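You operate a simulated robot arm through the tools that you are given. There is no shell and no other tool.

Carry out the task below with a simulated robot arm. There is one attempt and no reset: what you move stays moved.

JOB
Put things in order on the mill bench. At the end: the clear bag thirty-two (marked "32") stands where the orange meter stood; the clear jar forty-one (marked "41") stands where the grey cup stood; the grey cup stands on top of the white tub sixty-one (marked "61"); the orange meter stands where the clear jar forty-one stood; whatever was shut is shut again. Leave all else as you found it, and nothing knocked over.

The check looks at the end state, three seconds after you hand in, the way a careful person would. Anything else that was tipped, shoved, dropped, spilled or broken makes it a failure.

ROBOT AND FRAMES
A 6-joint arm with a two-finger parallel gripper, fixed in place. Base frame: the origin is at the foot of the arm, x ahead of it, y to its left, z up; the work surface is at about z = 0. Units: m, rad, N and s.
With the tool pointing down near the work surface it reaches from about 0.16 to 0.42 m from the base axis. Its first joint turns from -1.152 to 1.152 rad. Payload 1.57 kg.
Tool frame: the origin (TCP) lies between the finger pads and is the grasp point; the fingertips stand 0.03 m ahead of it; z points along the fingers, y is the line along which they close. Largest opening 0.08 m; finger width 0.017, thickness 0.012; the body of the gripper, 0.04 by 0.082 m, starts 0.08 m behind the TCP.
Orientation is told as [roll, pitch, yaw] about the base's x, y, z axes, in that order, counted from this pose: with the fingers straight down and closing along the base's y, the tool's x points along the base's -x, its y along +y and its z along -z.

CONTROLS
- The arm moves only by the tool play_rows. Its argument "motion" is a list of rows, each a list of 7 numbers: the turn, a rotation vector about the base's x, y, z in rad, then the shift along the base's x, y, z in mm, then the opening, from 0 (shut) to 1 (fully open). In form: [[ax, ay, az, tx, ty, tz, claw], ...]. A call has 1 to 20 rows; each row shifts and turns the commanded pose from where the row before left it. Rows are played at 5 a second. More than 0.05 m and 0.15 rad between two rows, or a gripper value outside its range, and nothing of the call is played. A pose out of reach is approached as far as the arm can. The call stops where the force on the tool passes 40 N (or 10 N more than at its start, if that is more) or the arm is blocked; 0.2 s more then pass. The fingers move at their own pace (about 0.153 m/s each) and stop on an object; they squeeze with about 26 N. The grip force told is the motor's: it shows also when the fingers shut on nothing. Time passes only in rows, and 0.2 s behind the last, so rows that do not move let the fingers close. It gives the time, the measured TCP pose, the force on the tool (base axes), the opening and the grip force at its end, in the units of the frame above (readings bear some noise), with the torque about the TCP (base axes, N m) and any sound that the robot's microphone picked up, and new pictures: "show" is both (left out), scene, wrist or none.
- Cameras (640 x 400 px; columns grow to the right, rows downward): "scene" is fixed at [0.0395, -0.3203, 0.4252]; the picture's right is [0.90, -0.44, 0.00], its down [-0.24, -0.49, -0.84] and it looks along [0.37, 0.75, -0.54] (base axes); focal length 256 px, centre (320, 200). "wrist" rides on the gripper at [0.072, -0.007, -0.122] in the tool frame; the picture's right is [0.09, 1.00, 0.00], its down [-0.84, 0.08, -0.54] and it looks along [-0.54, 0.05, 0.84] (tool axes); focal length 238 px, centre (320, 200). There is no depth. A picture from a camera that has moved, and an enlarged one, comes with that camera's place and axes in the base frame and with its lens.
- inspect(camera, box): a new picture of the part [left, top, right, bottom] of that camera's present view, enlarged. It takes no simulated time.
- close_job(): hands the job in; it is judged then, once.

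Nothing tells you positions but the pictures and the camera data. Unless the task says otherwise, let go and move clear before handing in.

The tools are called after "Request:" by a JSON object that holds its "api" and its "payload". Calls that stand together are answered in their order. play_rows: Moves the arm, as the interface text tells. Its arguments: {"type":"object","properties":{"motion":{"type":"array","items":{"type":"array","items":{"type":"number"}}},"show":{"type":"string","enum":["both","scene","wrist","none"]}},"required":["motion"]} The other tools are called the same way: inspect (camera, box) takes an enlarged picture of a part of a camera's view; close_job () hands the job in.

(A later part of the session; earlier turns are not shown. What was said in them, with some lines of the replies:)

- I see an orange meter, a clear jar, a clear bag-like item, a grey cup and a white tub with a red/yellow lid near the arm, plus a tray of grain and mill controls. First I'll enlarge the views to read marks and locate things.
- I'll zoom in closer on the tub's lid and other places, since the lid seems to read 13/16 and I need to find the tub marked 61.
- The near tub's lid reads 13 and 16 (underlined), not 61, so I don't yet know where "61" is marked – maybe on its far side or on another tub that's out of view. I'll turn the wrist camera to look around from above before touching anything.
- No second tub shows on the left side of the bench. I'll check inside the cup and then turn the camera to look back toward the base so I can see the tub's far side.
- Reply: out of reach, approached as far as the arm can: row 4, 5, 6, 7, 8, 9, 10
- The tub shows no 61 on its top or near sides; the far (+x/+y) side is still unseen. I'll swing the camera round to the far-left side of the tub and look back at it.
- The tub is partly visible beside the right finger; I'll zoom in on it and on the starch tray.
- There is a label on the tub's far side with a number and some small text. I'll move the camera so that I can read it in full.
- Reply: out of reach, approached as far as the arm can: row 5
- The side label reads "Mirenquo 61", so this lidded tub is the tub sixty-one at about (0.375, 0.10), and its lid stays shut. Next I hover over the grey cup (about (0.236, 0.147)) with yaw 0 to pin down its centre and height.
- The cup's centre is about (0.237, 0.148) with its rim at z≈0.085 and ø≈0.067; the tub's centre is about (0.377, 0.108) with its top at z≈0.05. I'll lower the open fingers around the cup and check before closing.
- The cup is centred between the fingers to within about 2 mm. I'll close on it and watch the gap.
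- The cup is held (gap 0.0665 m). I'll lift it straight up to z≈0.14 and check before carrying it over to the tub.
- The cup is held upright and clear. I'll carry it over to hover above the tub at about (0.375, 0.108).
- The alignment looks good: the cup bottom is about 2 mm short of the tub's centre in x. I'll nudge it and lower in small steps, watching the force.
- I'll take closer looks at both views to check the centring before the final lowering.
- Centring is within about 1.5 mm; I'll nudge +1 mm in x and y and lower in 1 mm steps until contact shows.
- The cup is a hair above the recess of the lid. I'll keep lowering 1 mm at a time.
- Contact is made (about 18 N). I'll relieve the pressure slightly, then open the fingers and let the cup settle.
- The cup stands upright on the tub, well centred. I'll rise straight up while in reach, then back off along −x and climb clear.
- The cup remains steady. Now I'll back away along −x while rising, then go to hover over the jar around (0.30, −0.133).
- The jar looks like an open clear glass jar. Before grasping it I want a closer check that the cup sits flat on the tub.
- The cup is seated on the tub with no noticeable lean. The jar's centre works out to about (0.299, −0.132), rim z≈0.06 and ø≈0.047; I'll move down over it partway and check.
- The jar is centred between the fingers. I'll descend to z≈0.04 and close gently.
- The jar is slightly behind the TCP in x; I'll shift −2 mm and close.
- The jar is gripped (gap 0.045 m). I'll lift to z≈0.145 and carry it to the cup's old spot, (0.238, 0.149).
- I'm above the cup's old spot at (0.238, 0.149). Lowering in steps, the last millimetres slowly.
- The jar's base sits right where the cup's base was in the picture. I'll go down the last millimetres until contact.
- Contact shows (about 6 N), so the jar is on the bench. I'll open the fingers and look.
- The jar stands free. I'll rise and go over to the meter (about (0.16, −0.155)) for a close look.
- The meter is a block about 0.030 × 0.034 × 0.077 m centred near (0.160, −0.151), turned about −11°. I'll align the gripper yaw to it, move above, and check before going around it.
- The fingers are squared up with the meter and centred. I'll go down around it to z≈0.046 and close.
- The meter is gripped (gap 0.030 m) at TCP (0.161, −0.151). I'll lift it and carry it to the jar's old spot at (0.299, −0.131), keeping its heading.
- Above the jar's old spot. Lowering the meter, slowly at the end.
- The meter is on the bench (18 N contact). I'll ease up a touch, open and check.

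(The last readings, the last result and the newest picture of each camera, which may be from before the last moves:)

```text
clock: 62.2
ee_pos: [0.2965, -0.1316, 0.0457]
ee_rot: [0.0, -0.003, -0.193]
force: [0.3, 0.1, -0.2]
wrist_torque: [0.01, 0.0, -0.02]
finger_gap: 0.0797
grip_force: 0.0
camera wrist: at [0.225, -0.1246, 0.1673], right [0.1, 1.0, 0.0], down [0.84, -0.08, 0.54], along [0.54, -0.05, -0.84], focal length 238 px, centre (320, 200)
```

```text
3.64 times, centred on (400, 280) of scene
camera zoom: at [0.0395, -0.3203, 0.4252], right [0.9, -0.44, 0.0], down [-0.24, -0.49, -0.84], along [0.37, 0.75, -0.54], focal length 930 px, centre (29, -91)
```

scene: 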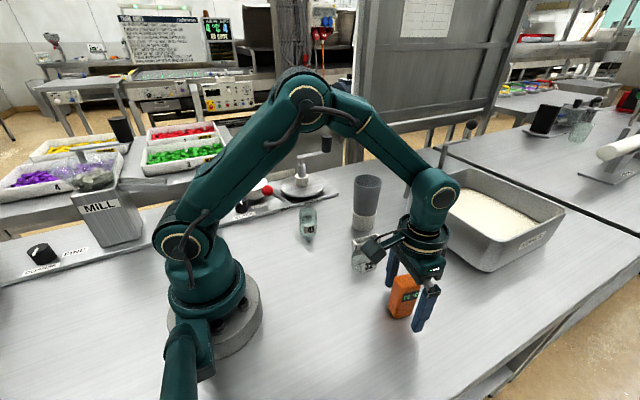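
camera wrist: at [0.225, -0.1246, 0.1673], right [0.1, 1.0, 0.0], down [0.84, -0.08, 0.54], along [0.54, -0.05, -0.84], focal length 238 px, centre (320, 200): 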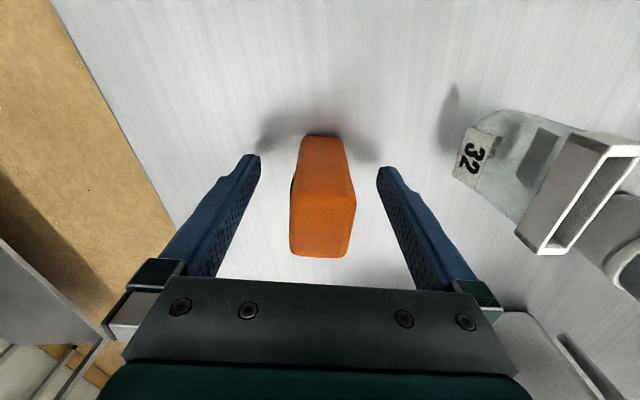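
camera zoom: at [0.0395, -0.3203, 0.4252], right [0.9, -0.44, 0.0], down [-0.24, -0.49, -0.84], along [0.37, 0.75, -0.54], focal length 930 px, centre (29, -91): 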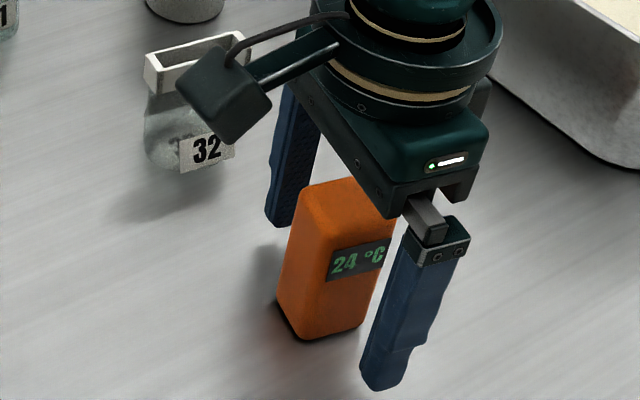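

The meter stands where the jar was. I'll rise straight up, turn back to yaw 0 and hover above the bag around (0.298, −0.015).

Request:
{"api": "play_rows", "payload": {"motion": [[0, 0, 0, 0, 0, 15, 1], [0, 0, 0, 0, 0, 30, 1], [0, 0, 0, 0, 0, 40, 1], [0, 0, 0, 0, 0, 40, 1], [0, 0, 0, 0, 0, 30, 1], [0, 0, 0.095, 0, 20, 0, 1], [0, 0, 0.095, 0, 20, 0, 1], [0, 0, 0, 0, 20, 0, 1], [0, 0, 0, 0, 20, 0, 1], [0, 0, 0, 0, 20, 0, 1], [0, 0, 0, 0, 15, 0, 1], [0, 0, 0, 0, 0, 0, 1]], "show": "both"}}

Request:
{"api": "inspect", "payload": {"camera": "wrist", "box": [270, 70, 380, 190]}}

Request:
{"api": "inspect", "payload": {"camera": "scene", "box": [340, 225, 390, 280]}}

```text
clock: 64.8
ee_pos: [0.299, -0.016, 0.2]
ee_rot: [0.003, -0.002, -0.002]
force: [0.0, 0.4, -0.4]
wrist_torque: [0.02, 0.04, -0.04]
finger_gap: 0.08
grip_force: 0.1
camera wrist: at [0.2257, -0.0229, 0.3218], right [-0.09, 1.0, 0.0], down [0.84, 0.08, 0.54], along [0.54, 0.05, -0.84], focal length 238 px, centre (320, 200)
```

scene: 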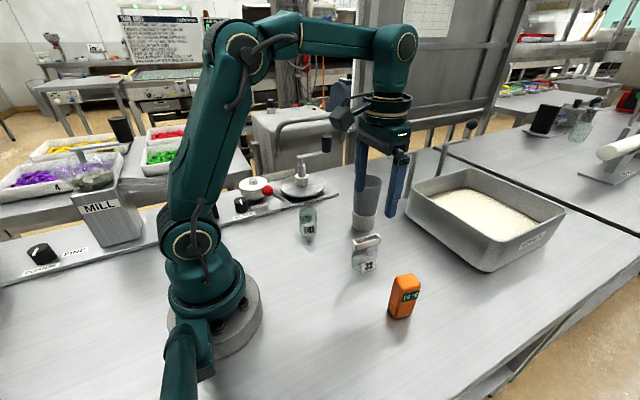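
wrist: 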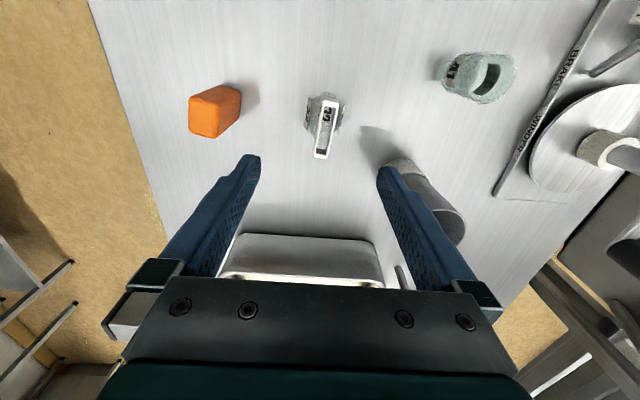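

```text
3.33 times, centred on (325, 130) of wrist
camera zoom: at [0.2257, -0.0229, 0.3218], right [-0.09, 1.0, 0.0], down [0.84, 0.08, 0.54], along [0.54, 0.05, -0.84], focal length 794 px, centre (303, 433)
```

zoom: 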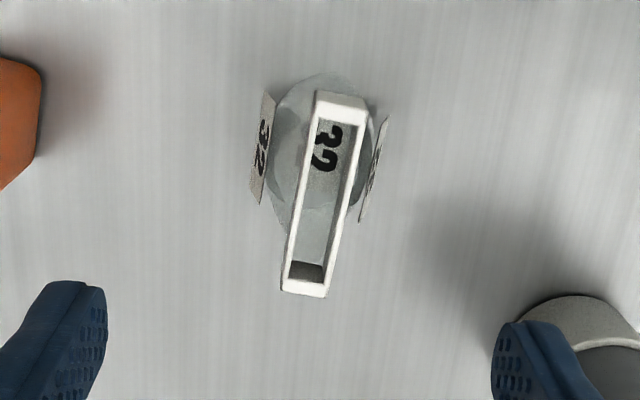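

```text
7.27 times, centred on (365, 252) of scene
camera zoom: at [0.0395, -0.3203, 0.4252], right [0.9, -0.44, 0.0], down [-0.24, -0.49, -0.84], along [0.37, 0.75, -0.54], focal length 1859 px, centre (-7, -182)
```

zoom: 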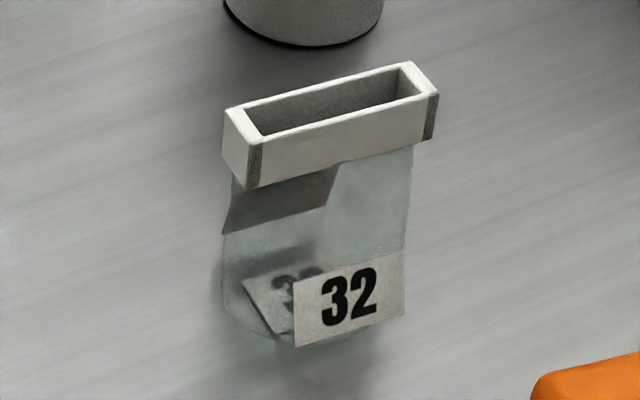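

The bag has a rigid white rim, about 61 × 14.5 mm at z≈0.066–0.08, centred near (0.2965, −0.011) and turned about −4.5°. I'll grip that rim with the finger ends, so I align and descend partway to check.

Request:
{"api": "play_rows", "payload": {"motion": [[0, 0, -0.08, -2, 4.5, -20, 1], [0, 0, 0, 0, 0, -25, 1], [0, 0, 0, 0, 0, -25, 1], [0, 0, 0, 0, 0, 0, 1]], "show": "both"}}

Request:
{"api": "inspect", "payload": {"camera": "wrist", "box": [250, 80, 390, 240]}}

Request:
{"api": "inspect", "payload": {"camera": "scene", "box": [330, 200, 420, 280]}}

```text
clock: 65.8
ee_pos: [0.2951, -0.0122, 0.1279]
ee_rot: [0.002, -0.001, -0.081]
force: [-0.8, 0.0, 0.1]
wrist_torque: [0.02, 0.01, 0.02]
finger_gap: 0.0799
grip_force: 0.0
camera wrist: at [0.2221, -0.0133, 0.2498], right [-0.01, 1.0, 0.0], down [0.84, 0.01, 0.54], along [0.54, 0.01, -0.84], focal length 238 px, centre (320, 200)
```

scene: 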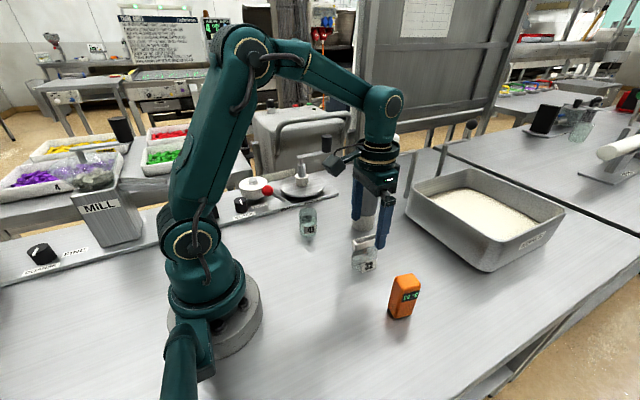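
wrist: 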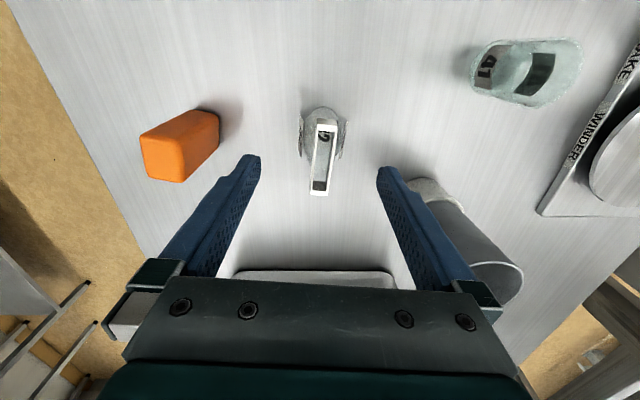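

```text
2.50 times, centred on (320, 160) of wrist
camera zoom: at [0.2221, -0.0133, 0.2498], right [-0.01, 1.0, 0.0], down [0.84, 0.01, 0.54], along [0.54, 0.01, -0.84], focal length 596 px, centre (320, 300)
```

zoom: 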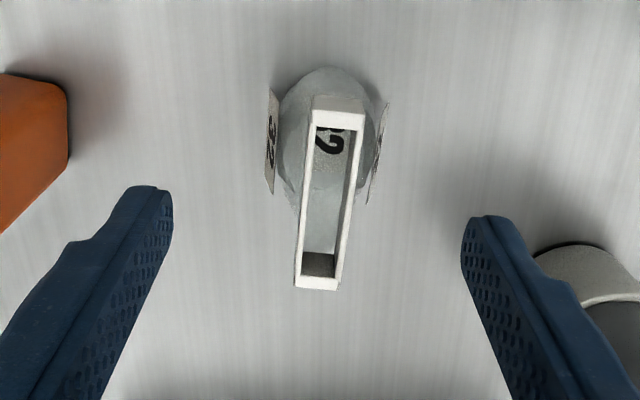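

```text
5.00 times, centred on (375, 240) of scene
camera zoom: at [0.0395, -0.3203, 0.4252], right [0.9, -0.44, 0.0], down [-0.24, -0.49, -0.84], along [0.37, 0.75, -0.54], focal length 1278 px, centre (45, 0)
```

zoom: 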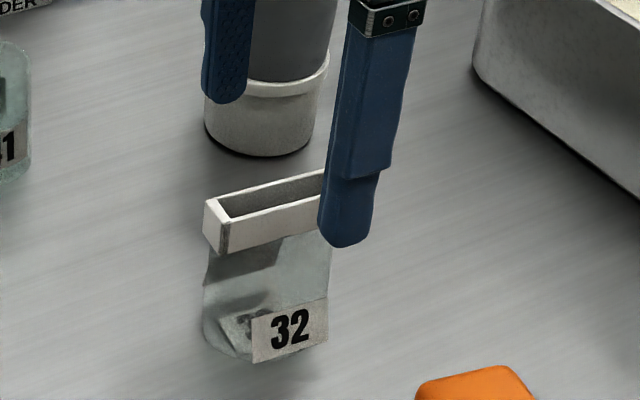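

The rim centre is about 2 mm further in x and y than the TCP. I'll correct and descend so that the fingertips just span the rim's height.

Request:
{"api": "play_rows", "payload": {"motion": [[0, 0, 0, 2, 2.5, 0, 1], [0, 0, 0, 0, 0, -15, 1], [0, 0, 0, 0, 0, -10, 1], [0, 0, 0, 0, 0, -8, 1], [0, 0, 0, 0, 0, 0, 1]], "show": "both"}}

Request:
{"api": "inspect", "payload": {"camera": "scene", "box": [330, 200, 420, 280]}}

Request:
{"api": "inspect", "payload": {"camera": "wrist", "box": [250, 80, 390, 240]}}

```text
clock: 67.0
ee_pos: [0.2992, -0.0098, 0.097]
ee_rot: [0.003, -0.004, -0.082]
force: [-0.4, 0.0, 0.5]
wrist_torque: [0.02, -0.01, 0.02]
finger_gap: 0.08
grip_force: 0.0
camera wrist: at [0.2248, -0.0101, 0.2188], right [-0.01, 1.0, 0.0], down [0.84, 0.01, 0.54], along [0.54, 0.01, -0.84], focal length 238 px, centre (320, 200)
```

scene: 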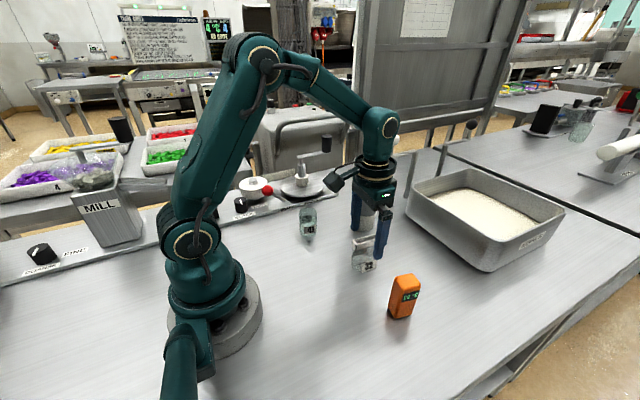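
wrist: 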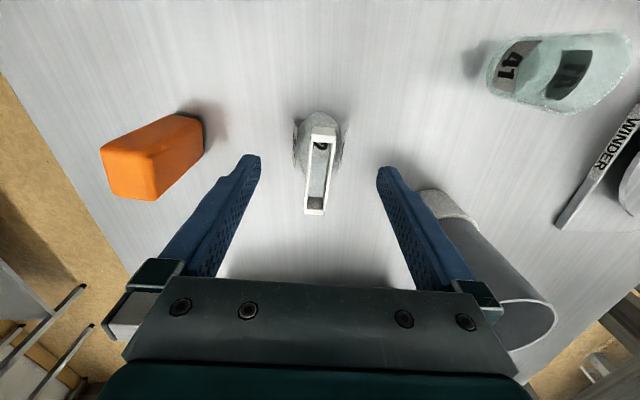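

```text
5.00 times, centred on (375, 240) of scene
camera zoom: at [0.0395, -0.3203, 0.4252], right [0.9, -0.44, 0.0], down [-0.24, -0.49, -0.84], along [0.37, 0.75, -0.54], focal length 1278 px, centre (45, 0)
```

zoom: 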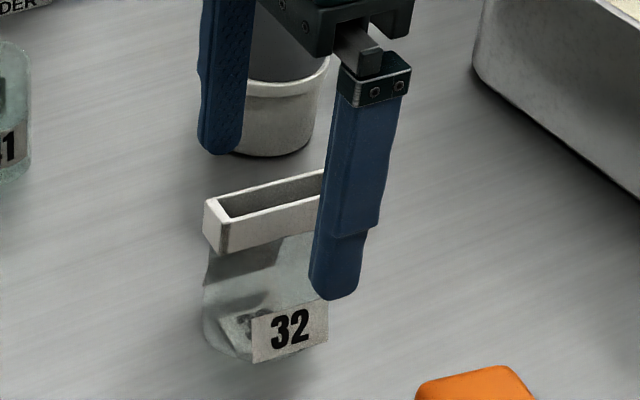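

```text
2.50 times, centred on (320, 160) of wrist
camera zoom: at [0.2248, -0.0101, 0.2188], right [-0.01, 1.0, 0.0], down [0.84, 0.01, 0.54], along [0.54, 0.01, -0.84], focal length 596 px, centre (320, 300)
```

zoom: 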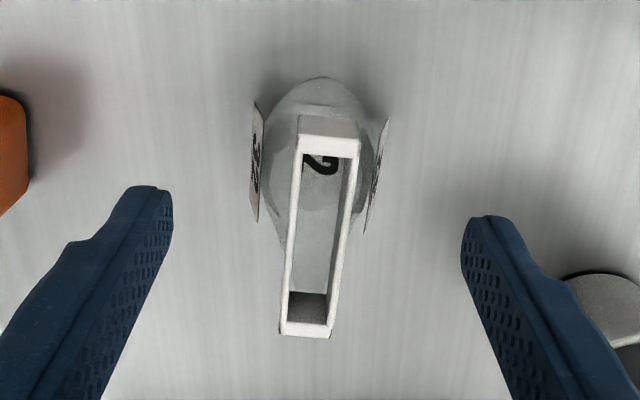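

The rim spans z≈0.063–0.080 and is well centred. I'll drop 3 mm more and close on it in stages.

Request:
{"api": "play_rows", "payload": {"motion": [[0, 0, 0, 0, 0, -3, 1], [0, 0, 0, 0, 0, 0, 0.6], [0, 0, 0, 0, 0, 0, 0.35], [0, 0, 0, 0, 0, 0, 0.27], [0, 0, 0, 0, 0, 0, 0.27]], "show": "wrist"}}

Request:
{"api": "inspect", "payload": {"camera": "wrist", "box": [250, 80, 390, 240]}}

```text
clock: 68.2
ee_pos: [0.2985, -0.0089, 0.0948]
ee_rot: [0.001, -0.002, -0.083]
force: [0.3, 0.4, 0.6]
wrist_torque: [0.02, 0.02, -0.02]
finger_gap: 0.0218
grip_force: 0.0
camera wrist: at [0.2252, -0.0101, 0.2161], right [-0.01, 1.0, 0.0], down [0.84, 0.01, 0.54], along [0.54, 0.01, -0.84], focal length 238 px, centre (320, 200)
```

wrist: 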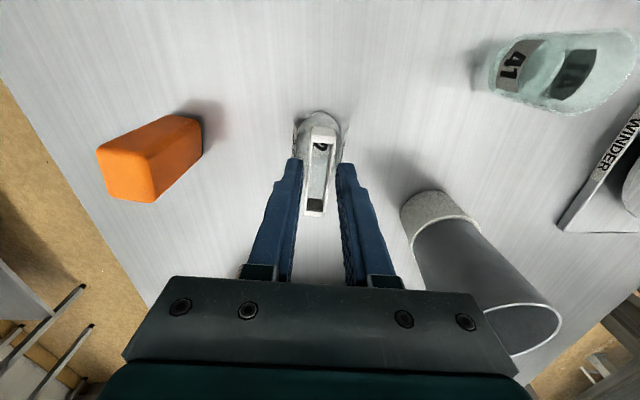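

```text
2.50 times, centred on (320, 160) of wrist
camera zoom: at [0.2252, -0.0101, 0.2161], right [-0.01, 1.0, 0.0], down [0.84, 0.01, 0.54], along [0.54, 0.01, -0.84], focal length 596 px, centre (320, 300)
```

zoom: 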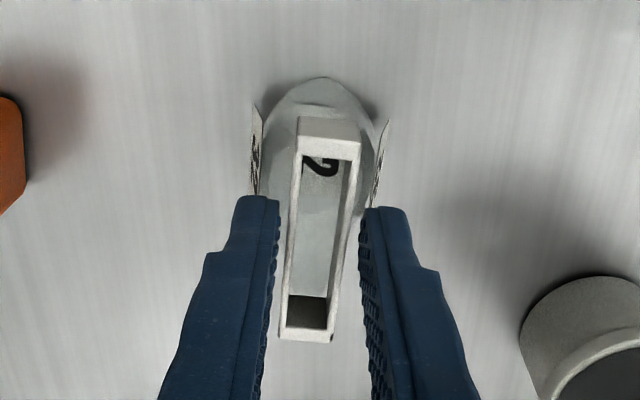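

The fingers flank the rim evenly. Closing fully now.

Request:
{"api": "play_rows", "payload": {"motion": [[0, 0, 0, 0, 0, 0, 0.2], [0, 0, 0, 0, 0, 0, 0.15], [0, 0, 0, 0, 0, 0, 0], [0, 0, 0, 0, 0, 0, 0], [0, 0, 0, 0, 0, 0, 0]], "show": "both"}}

Request:
{"api": "inspect", "payload": {"camera": "wrist", "box": [250, 80, 390, 240]}}

Request:
{"api": "inspect", "payload": {"camera": "scene", "box": [330, 200, 420, 280]}}

```text
clock: 69.4
ee_pos: [0.2982, -0.0084, 0.0937]
ee_rot: [0.0, -0.004, -0.084]
force: [0.0, 0.0, 0.3]
wrist_torque: [-0.03, -0.04, -0.04]
finger_gap: 0.0146
grip_force: 26.1
camera wrist: at [0.2252, -0.0101, 0.2161], right [-0.01, 1.0, 0.0], down [0.84, 0.01, 0.54], along [0.54, 0.01, -0.84], focal length 238 px, centre (320, 200)
```

scene: 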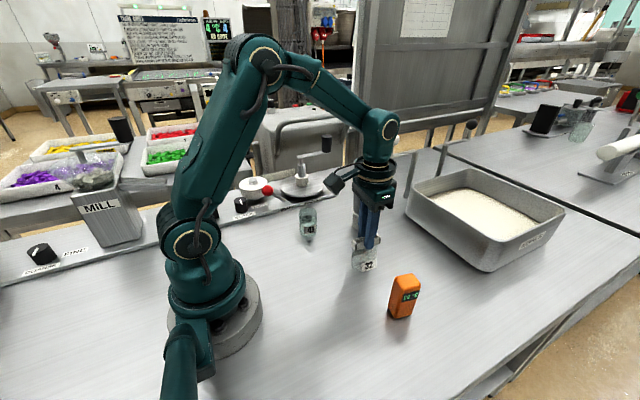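
wrist: 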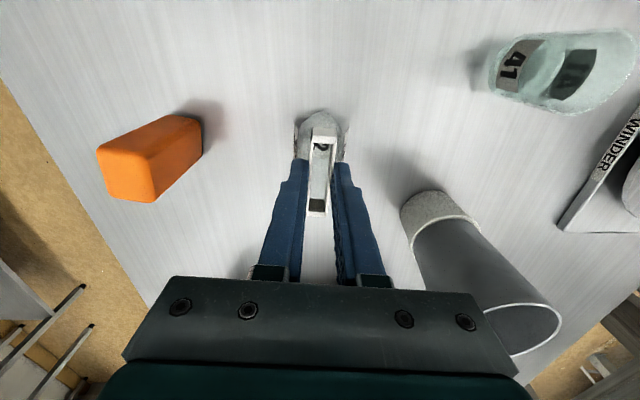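

```text
2.50 times, centred on (320, 160) of wrist
camera zoom: at [0.2252, -0.0101, 0.2161], right [-0.01, 1.0, 0.0], down [0.84, 0.01, 0.54], along [0.54, 0.01, -0.84], focal length 596 px, centre (320, 300)
```

zoom: 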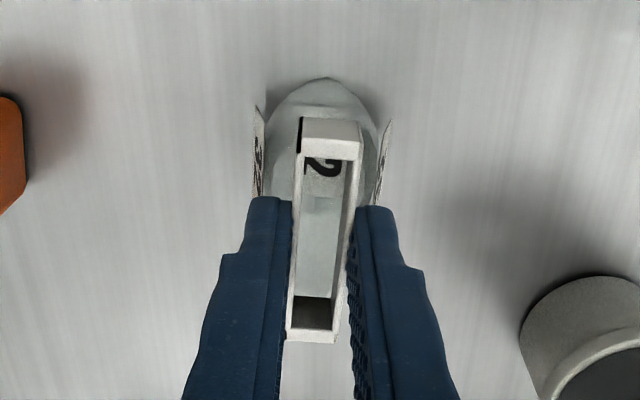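

```text
5.00 times, centred on (375, 240) of scene
camera zoom: at [0.0395, -0.3203, 0.4252], right [0.9, -0.44, 0.0], down [-0.24, -0.49, -0.84], along [0.37, 0.75, -0.54], focal length 1278 px, centre (45, 0)
```

zoom: 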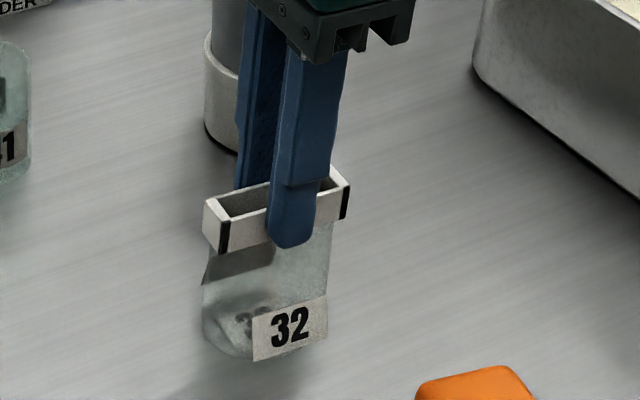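

The rim is gripped (gap 0.0146 m). I'll lift gently and check that the bag hangs straight.

Request:
{"api": "play_rows", "payload": {"motion": [[0, 0, 0, 0, 0, 3, 0], [0, 0, 0, 0, 0, 5, 0], [0, 0, 0, 0, 0, 12, 0], [0, 0, 0, 0, 0, 20, 0], [0, 0, 0, 0, 0, 25, 0], [0, 0, 0, 0, 0, 20, 0], [0, 0, 0, 0, 0, 0, 0]], "show": "both"}}

Request:
{"api": "inspect", "payload": {"camera": "scene", "box": [330, 150, 420, 240]}}

Request:
{"api": "inspect", "payload": {"camera": "wrist", "box": [250, 80, 390, 240]}}

```text
clock: 71.0
ee_pos: [0.2975, -0.0098, 0.1779]
ee_rot: [0.001, -0.002, -0.083]
force: [0.5, -1.0, -0.3]
wrist_torque: [-0.01, 0.01, 0.0]
finger_gap: 0.0145
grip_force: 25.8
camera wrist: at [0.2246, -0.0108, 0.3005], right [-0.01, 1.0, 0.0], down [0.84, 0.01, 0.54], along [0.54, 0.01, -0.84], focal length 238 px, centre (320, 200)
```

scene: 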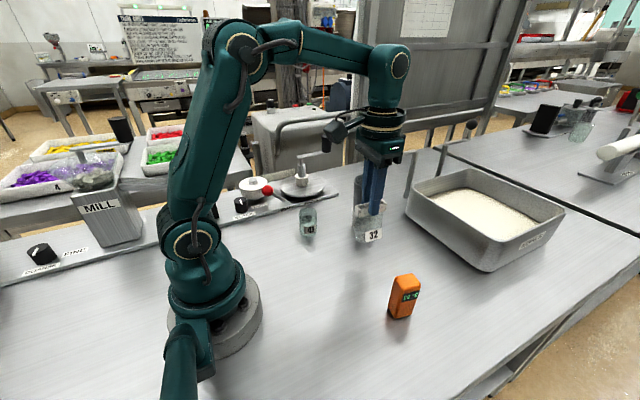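
wrist: 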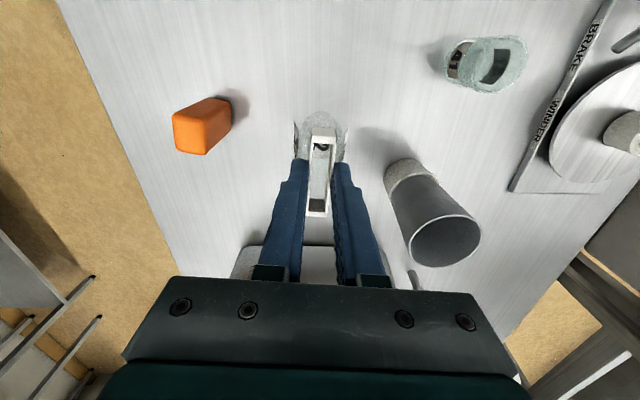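

```text
4.44 times, centred on (375, 195) of scene
camera zoom: at [0.0395, -0.3203, 0.4252], right [0.9, -0.44, 0.0], down [-0.24, -0.49, -0.84], along [0.37, 0.75, -0.54], focal length 1136 px, centre (76, 222)
```

zoom: 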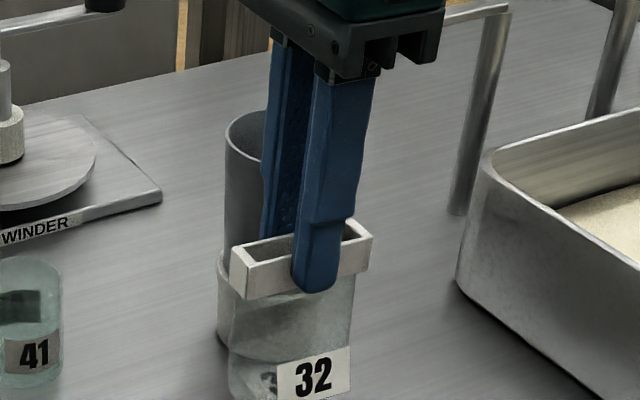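

```text
2.50 times, centred on (320, 160) of wrist
camera zoom: at [0.2246, -0.0108, 0.3005], right [-0.01, 1.0, 0.0], down [0.84, 0.01, 0.54], along [0.54, 0.01, -0.84], focal length 596 px, centre (320, 300)
```

zoom: 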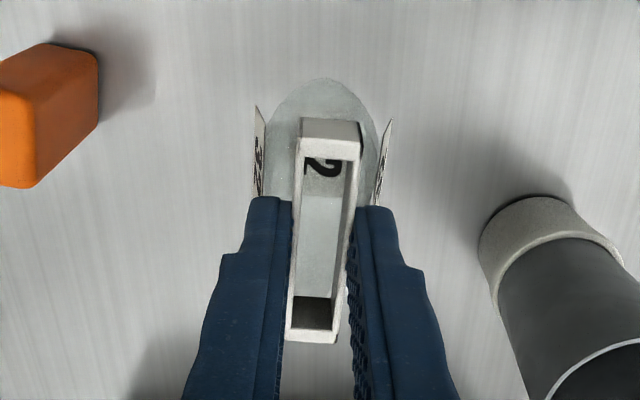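

The bag hangs straight and steady. I'll carry it to the meter's old spot at about (0.1605, −0.1505).

Request:
{"api": "play_rows", "payload": {"motion": [[0, 0, 0, -5, -5, 0, 0], [0, 0, 0, -8, -9, 0, 0], [0, 0, 0, -11, -11, 0, 0], [0, 0, 0, -12, -12, 0, 0], [0, 0, 0, -12, -12, 0, 0], [0, 0, 0, -12, -12, 0, 0], [0, 0, 0, -12, -12, 0, 0], [0, 0, 0, -12, -12, 0, 0], [0, 0, 0, -12, -12, 0, 0], [0, 0, 0, -12, -12, 0, 0], [0, 0, 0, -12, -12, 0, 0], [0, 0, 0, -10, -11, 0, 0], [0, 0, 0, -5, -7, 0, 0], [0, 0, 0, -2, -2, 0, 0], [0, 0, 0, 0, 0, 0, 0]], "show": "both"}}

```text
clock: 74.2
ee_pos: [0.1611, -0.1502, 0.1794]
ee_rot: [0.001, -0.003, -0.082]
force: [-0.1, -0.2, 0.3]
wrist_torque: [0.03, 0.03, 0.0]
finger_gap: 0.0146
grip_force: 26.1
camera wrist: at [0.0884, -0.1512, 0.3013], right [-0.01, 1.0, 0.0], down [0.84, 0.01, 0.54], along [0.54, 0.01, -0.84], focal length 238 px, centre (320, 200)
```

scene: 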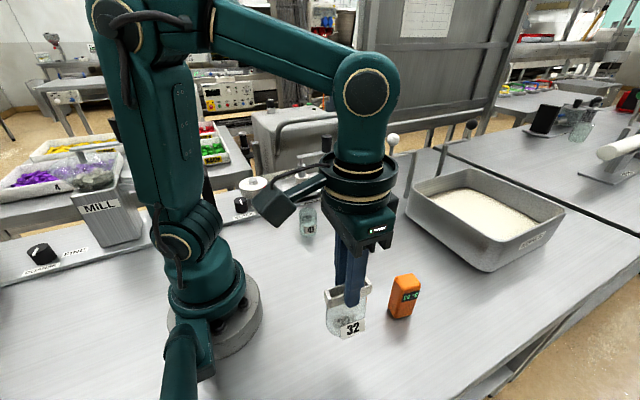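
wrist: 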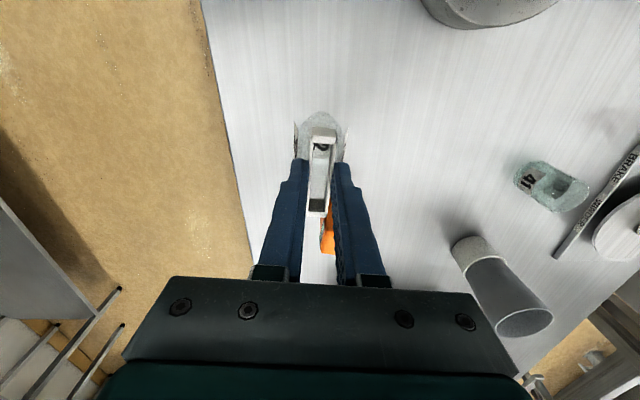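

Over the spot. Lowering, with small steps near the bench.

Request:
{"api": "play_rows", "payload": {"motion": [[0, 0, 0, 0, 0, -20, 0], [0, 0, 0, 0, 0, -25, 0], [0, 0, 0, 0, 0, -20, 0], [0, 0, 0, 0, 0, -10, 0], [0, 0, 0, 0, 0, -5, 0], [0, 0, 0, 0, 0, -2, 0], [0, 0, 0, 0, 0, 0, 0]], "show": "none"}}

Request:
{"api": "play_rows", "payload": {"motion": [[0, 0, 0, 0, 0, -1, 0], [0, 0, 0, 0, 0, 0, 0]], "show": "none"}}

Request:
{"api": "play_rows", "payload": {"motion": [[0, 0, 0, 0, 0, -1, 0], [0, 0, 0, 0, 0, 0, 0]], "show": "scene"}}

Request:
{"api": "inspect", "payload": {"camera": "scene", "box": [300, 280, 390, 380]}}

```text
clock: 75.8
ee_pos: [0.1613, -0.1496, 0.0965]
ee_rot: [0.0, 0.001, -0.083]
force: [0.1, 0.4, -1.3]
wrist_torque: [-0.05, 0.02, -0.02]
finger_gap: 0.0144
grip_force: 25.8
```

```text
clock: 76.4
ee_pos: [0.161, -0.1499, 0.096]
ee_rot: [0.003, -0.002, -0.084]
force: [0.5, 0.2, -0.3]
wrist_torque: [0.0, 0.03, 0.01]
finger_gap: 0.0147
grip_force: 26.0
```

```text
clock: 77.0
ee_pos: [0.1609, -0.15, 0.0963]
ee_rot: [0.001, -0.003, -0.082]
force: [-0.4, 0.4, -0.2]
wrist_torque: [0.0, -0.01, 0.02]
finger_gap: 0.0148
grip_force: 25.8
```

scene: 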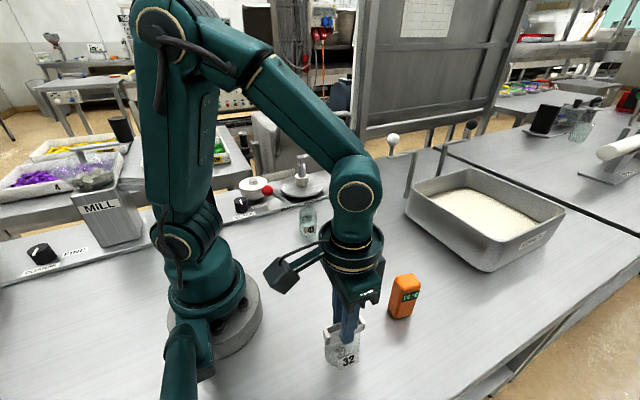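

```text
4.00 times, centred on (345, 330) of scene
camera zoom: at [0.0395, -0.3203, 0.4252], right [0.9, -0.44, 0.0], down [-0.24, -0.49, -0.84], along [0.37, 0.75, -0.54], focal length 1022 px, centre (220, -320)
```

zoom: 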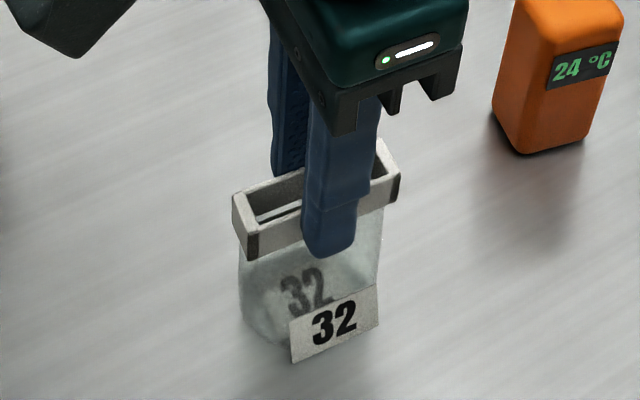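

Request:
{"api": "play_rows", "payload": {"motion": [[0, 0, 0, 0, 0, -1, 0], [0, 0, 0, 0, 0, 0, 0]], "show": "none"}}

Request:
{"api": "play_rows", "payload": {"motion": [[0, 0, 0, 0, 0, -0.7, 0], [0, 0, 0, 0, 0, 0, 0]], "show": "none"}}

```text
clock: 77.6
ee_pos: [0.1609, -0.1504, 0.094]
ee_rot: [0.002, -0.003, -0.081]
force: [0.3, -0.1, -1.0]
wrist_torque: [-0.03, -0.02, 0.02]
finger_gap: 0.0146
grip_force: 25.6
```

```text
clock: 78.2
ee_pos: [0.1609, -0.1516, 0.094]
ee_rot: [0.0, -0.002, -0.08]
force: [-0.9, -0.5, 4.9]
wrist_torque: [0.0, 0.06, 0.02]
finger_gap: 0.0149
grip_force: 26.0
```

Contact at about 5 N – the bag is standing on the bench. I'll open slowly and check that it stays upright.

Request:
{"api": "play_rows", "payload": {"motion": [[0, 0, 0, 0, 0, -0.3, 0], [0, 0, 0, 0, 0, 0, 0.25], [0, 0, 0, 0, 0, 0, 0.4], [0, 0, 0, 0, 0, 0, 0.7], [0, 0, 0, 0, 0, 0, 1], [0, 0, 0, 0, 0, 0, 1]], "show": "both"}}

Request:
{"api": "inspect", "payload": {"camera": "scene", "box": [300, 280, 390, 380]}}

```text
clock: 79.6
ee_pos: [0.1609, -0.1502, 0.0933]
ee_rot: [0.001, -0.003, -0.082]
force: [0.3, 0.1, -0.1]
wrist_torque: [-0.02, 0.0, 0.02]
finger_gap: 0.0801
grip_force: 0.0
camera wrist: at [0.0879, -0.1509, 0.2162], right [-0.01, 1.0, 0.0], down [0.84, 0.01, 0.54], along [0.54, 0.01, -0.84], focal length 238 px, centre (320, 200)
```

scene: 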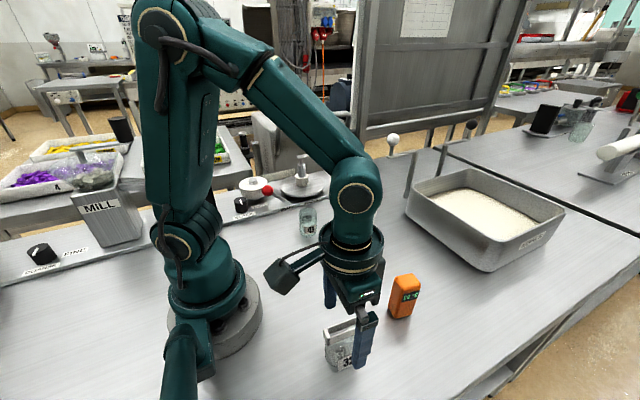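
wrist: 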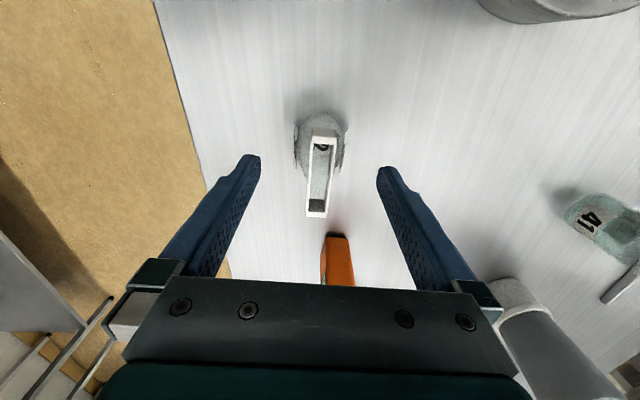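

```text
4.00 times, centred on (345, 330) of scene
camera zoom: at [0.0395, -0.3203, 0.4252], right [0.9, -0.44, 0.0], down [-0.24, -0.49, -0.84], along [0.37, 0.75, -0.54], focal length 1022 px, centre (220, -320)
```

zoom: 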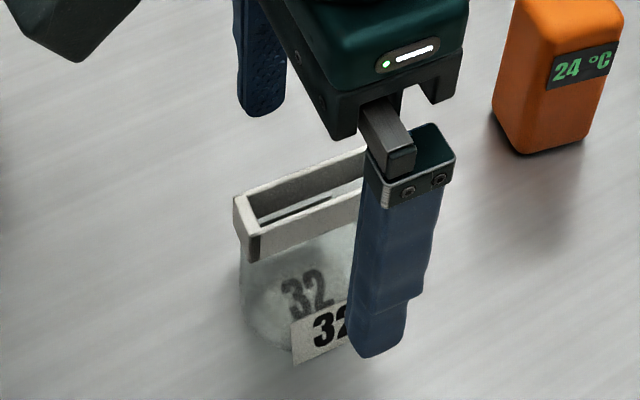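

The bag stands on its own. I'll rise straight up and return near the starting pose, then check the whole bench.

Request:
{"api": "play_rows", "payload": {"motion": [[0, 0, 0, 0, 0, 15, 1], [0, 0, 0, 0, 0, 30, 1], [0, 0, 0, 0, 0, 40, 1], [0, 0, 0, 0, 0, 40, 1], [0, 0, 0, 0, 0, 30, 1], [0, 0, 0.082, 5, 15, 10, 1], [0, 0, 0, 5, 20, 3, 1], [0, 0, 0, 6, 25, 0, 1], [0, 0, 0, 6, 25, 0, 1], [0, 0, 0, 8, 25, 0, 1], [0, 0, 0, 8, 25, 0, 1], [0, 0, 0, 8, 25, 0, 1], [0, 0, 0, 8, 25, 0, 1], [0, 0, 0, 8, 18, 0, 1], [0, 0, 0, 0, 0, 0, 1]], "show": "both"}}

Request:
{"api": "inspect", "payload": {"camera": "scene", "box": [280, 160, 460, 380]}}

Request:
{"api": "inspect", "payload": {"camera": "scene", "box": [334, 165, 394, 245]}}

Request:
{"api": "inspect", "payload": {"camera": "scene", "box": [310, 270, 430, 375]}}

Request:
{"api": "inspect", "payload": {"camera": "wrist", "box": [60, 0, 480, 270]}}

```text
clock: 82.8
ee_pos: [0.2235, 0.0525, 0.2619]
ee_rot: [0.002, -0.001, 0.0]
force: [-1.1, -0.1, -0.6]
wrist_torque: [-0.01, 0.03, -0.04]
finger_gap: 0.08
grip_force: 0.0
camera wrist: at [0.1508, 0.0455, 0.3834], right [-0.09, 1.0, 0.0], down [0.84, 0.08, 0.54], along [0.54, 0.05, -0.84], focal length 238 px, centre (320, 200)
```

scene: 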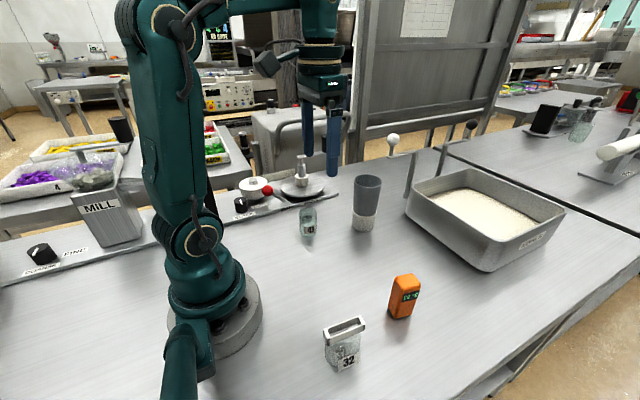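
wrist: 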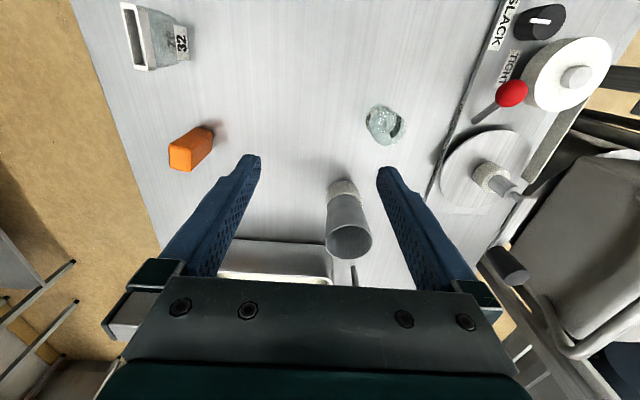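

```text
1.82 times, centred on (370, 270) of scene
camera zoom: at [0.0395, -0.3203, 0.4252], right [0.9, -0.44, 0.0], down [-0.24, -0.49, -0.84], along [0.37, 0.75, -0.54], focal length 465 px, centre (229, 73)
```

zoom: 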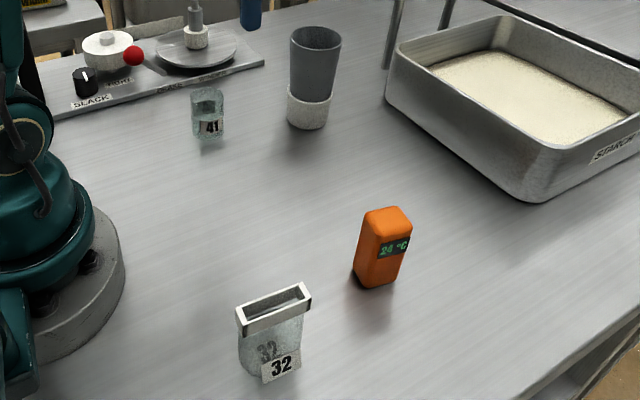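

```text
5.00 times, centred on (364, 205) of scene
camera zoom: at [0.0395, -0.3203, 0.4252], right [0.9, -0.44, 0.0], down [-0.24, -0.49, -0.84], along [0.37, 0.75, -0.54], focal length 1278 px, centre (100, 175)
```

zoom: 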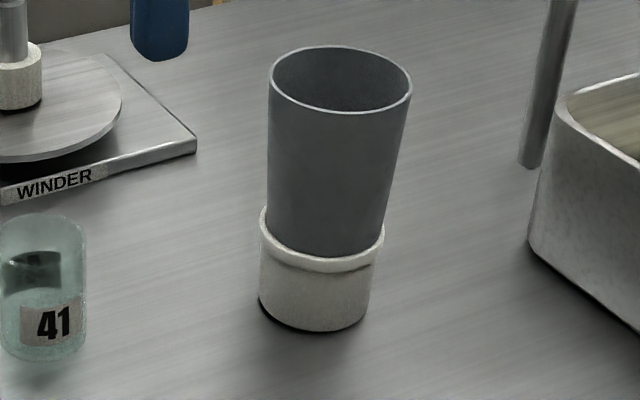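

```text
3.81 times, centred on (370, 322) of scene
camera zoom: at [0.0395, -0.3203, 0.4252], right [0.9, -0.44, 0.0], down [-0.24, -0.49, -0.84], along [0.37, 0.75, -0.54], focal length 974 px, centre (130, -267)
```

zoom: 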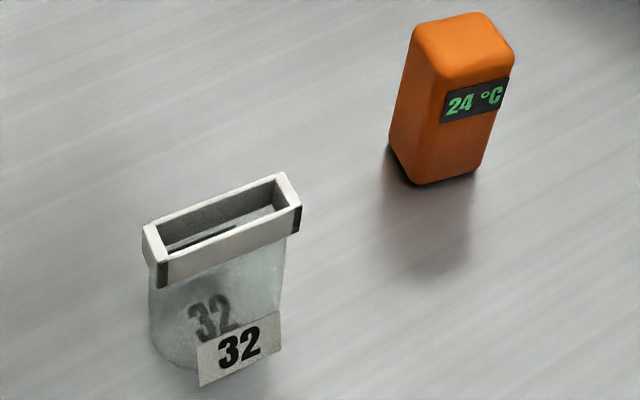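

```text
1.48 times, centred on (270, 135) of wrist
camera zoom: at [0.1508, 0.0455, 0.3834], right [-0.09, 1.0, 0.0], down [0.84, 0.08, 0.54], along [0.54, 0.05, -0.84], focal length 353 px, centre (394, 296)
```

zoom: 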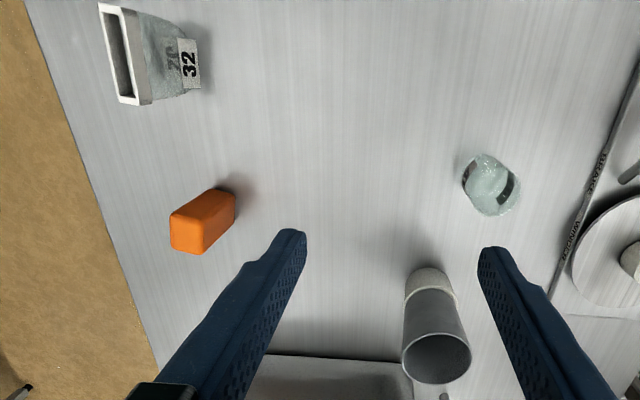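

Everything checks out: cup upright on tub 61, which is unmoved and has its lid on. Jar 41 stands at the cup's old spot, the meter at the jar's old spot, and bag 32 at the meter's old spot. The gripper is open and clear near its starting pose, so I'm handing in.

Request:
{"api": "close_job", "payload": {}}

```text
The job is handed in.
```

The bench is set in order and handed in; I don't know the check's verdict. In the last pictures all four moved items stood upright, and nothing was knocked over.

- **Grey cup:** it stands on top of the white tub 61. The tub has not moved and its lid is still shut. The tub's "61" is on its far side label ("Mirenquo 61"); the lid itself reads 13 and 16.
- **Jar 41:** it stands where the grey cup stood.
- **Orange meter:** it stands where jar 41 stood, turned the same way as before.
- **Bag 32:** it stands where the orange meter stood.

By my estimates from the pictures, each item is within a few millimetres of its target spot. The gripper is open and back near its starting pose.
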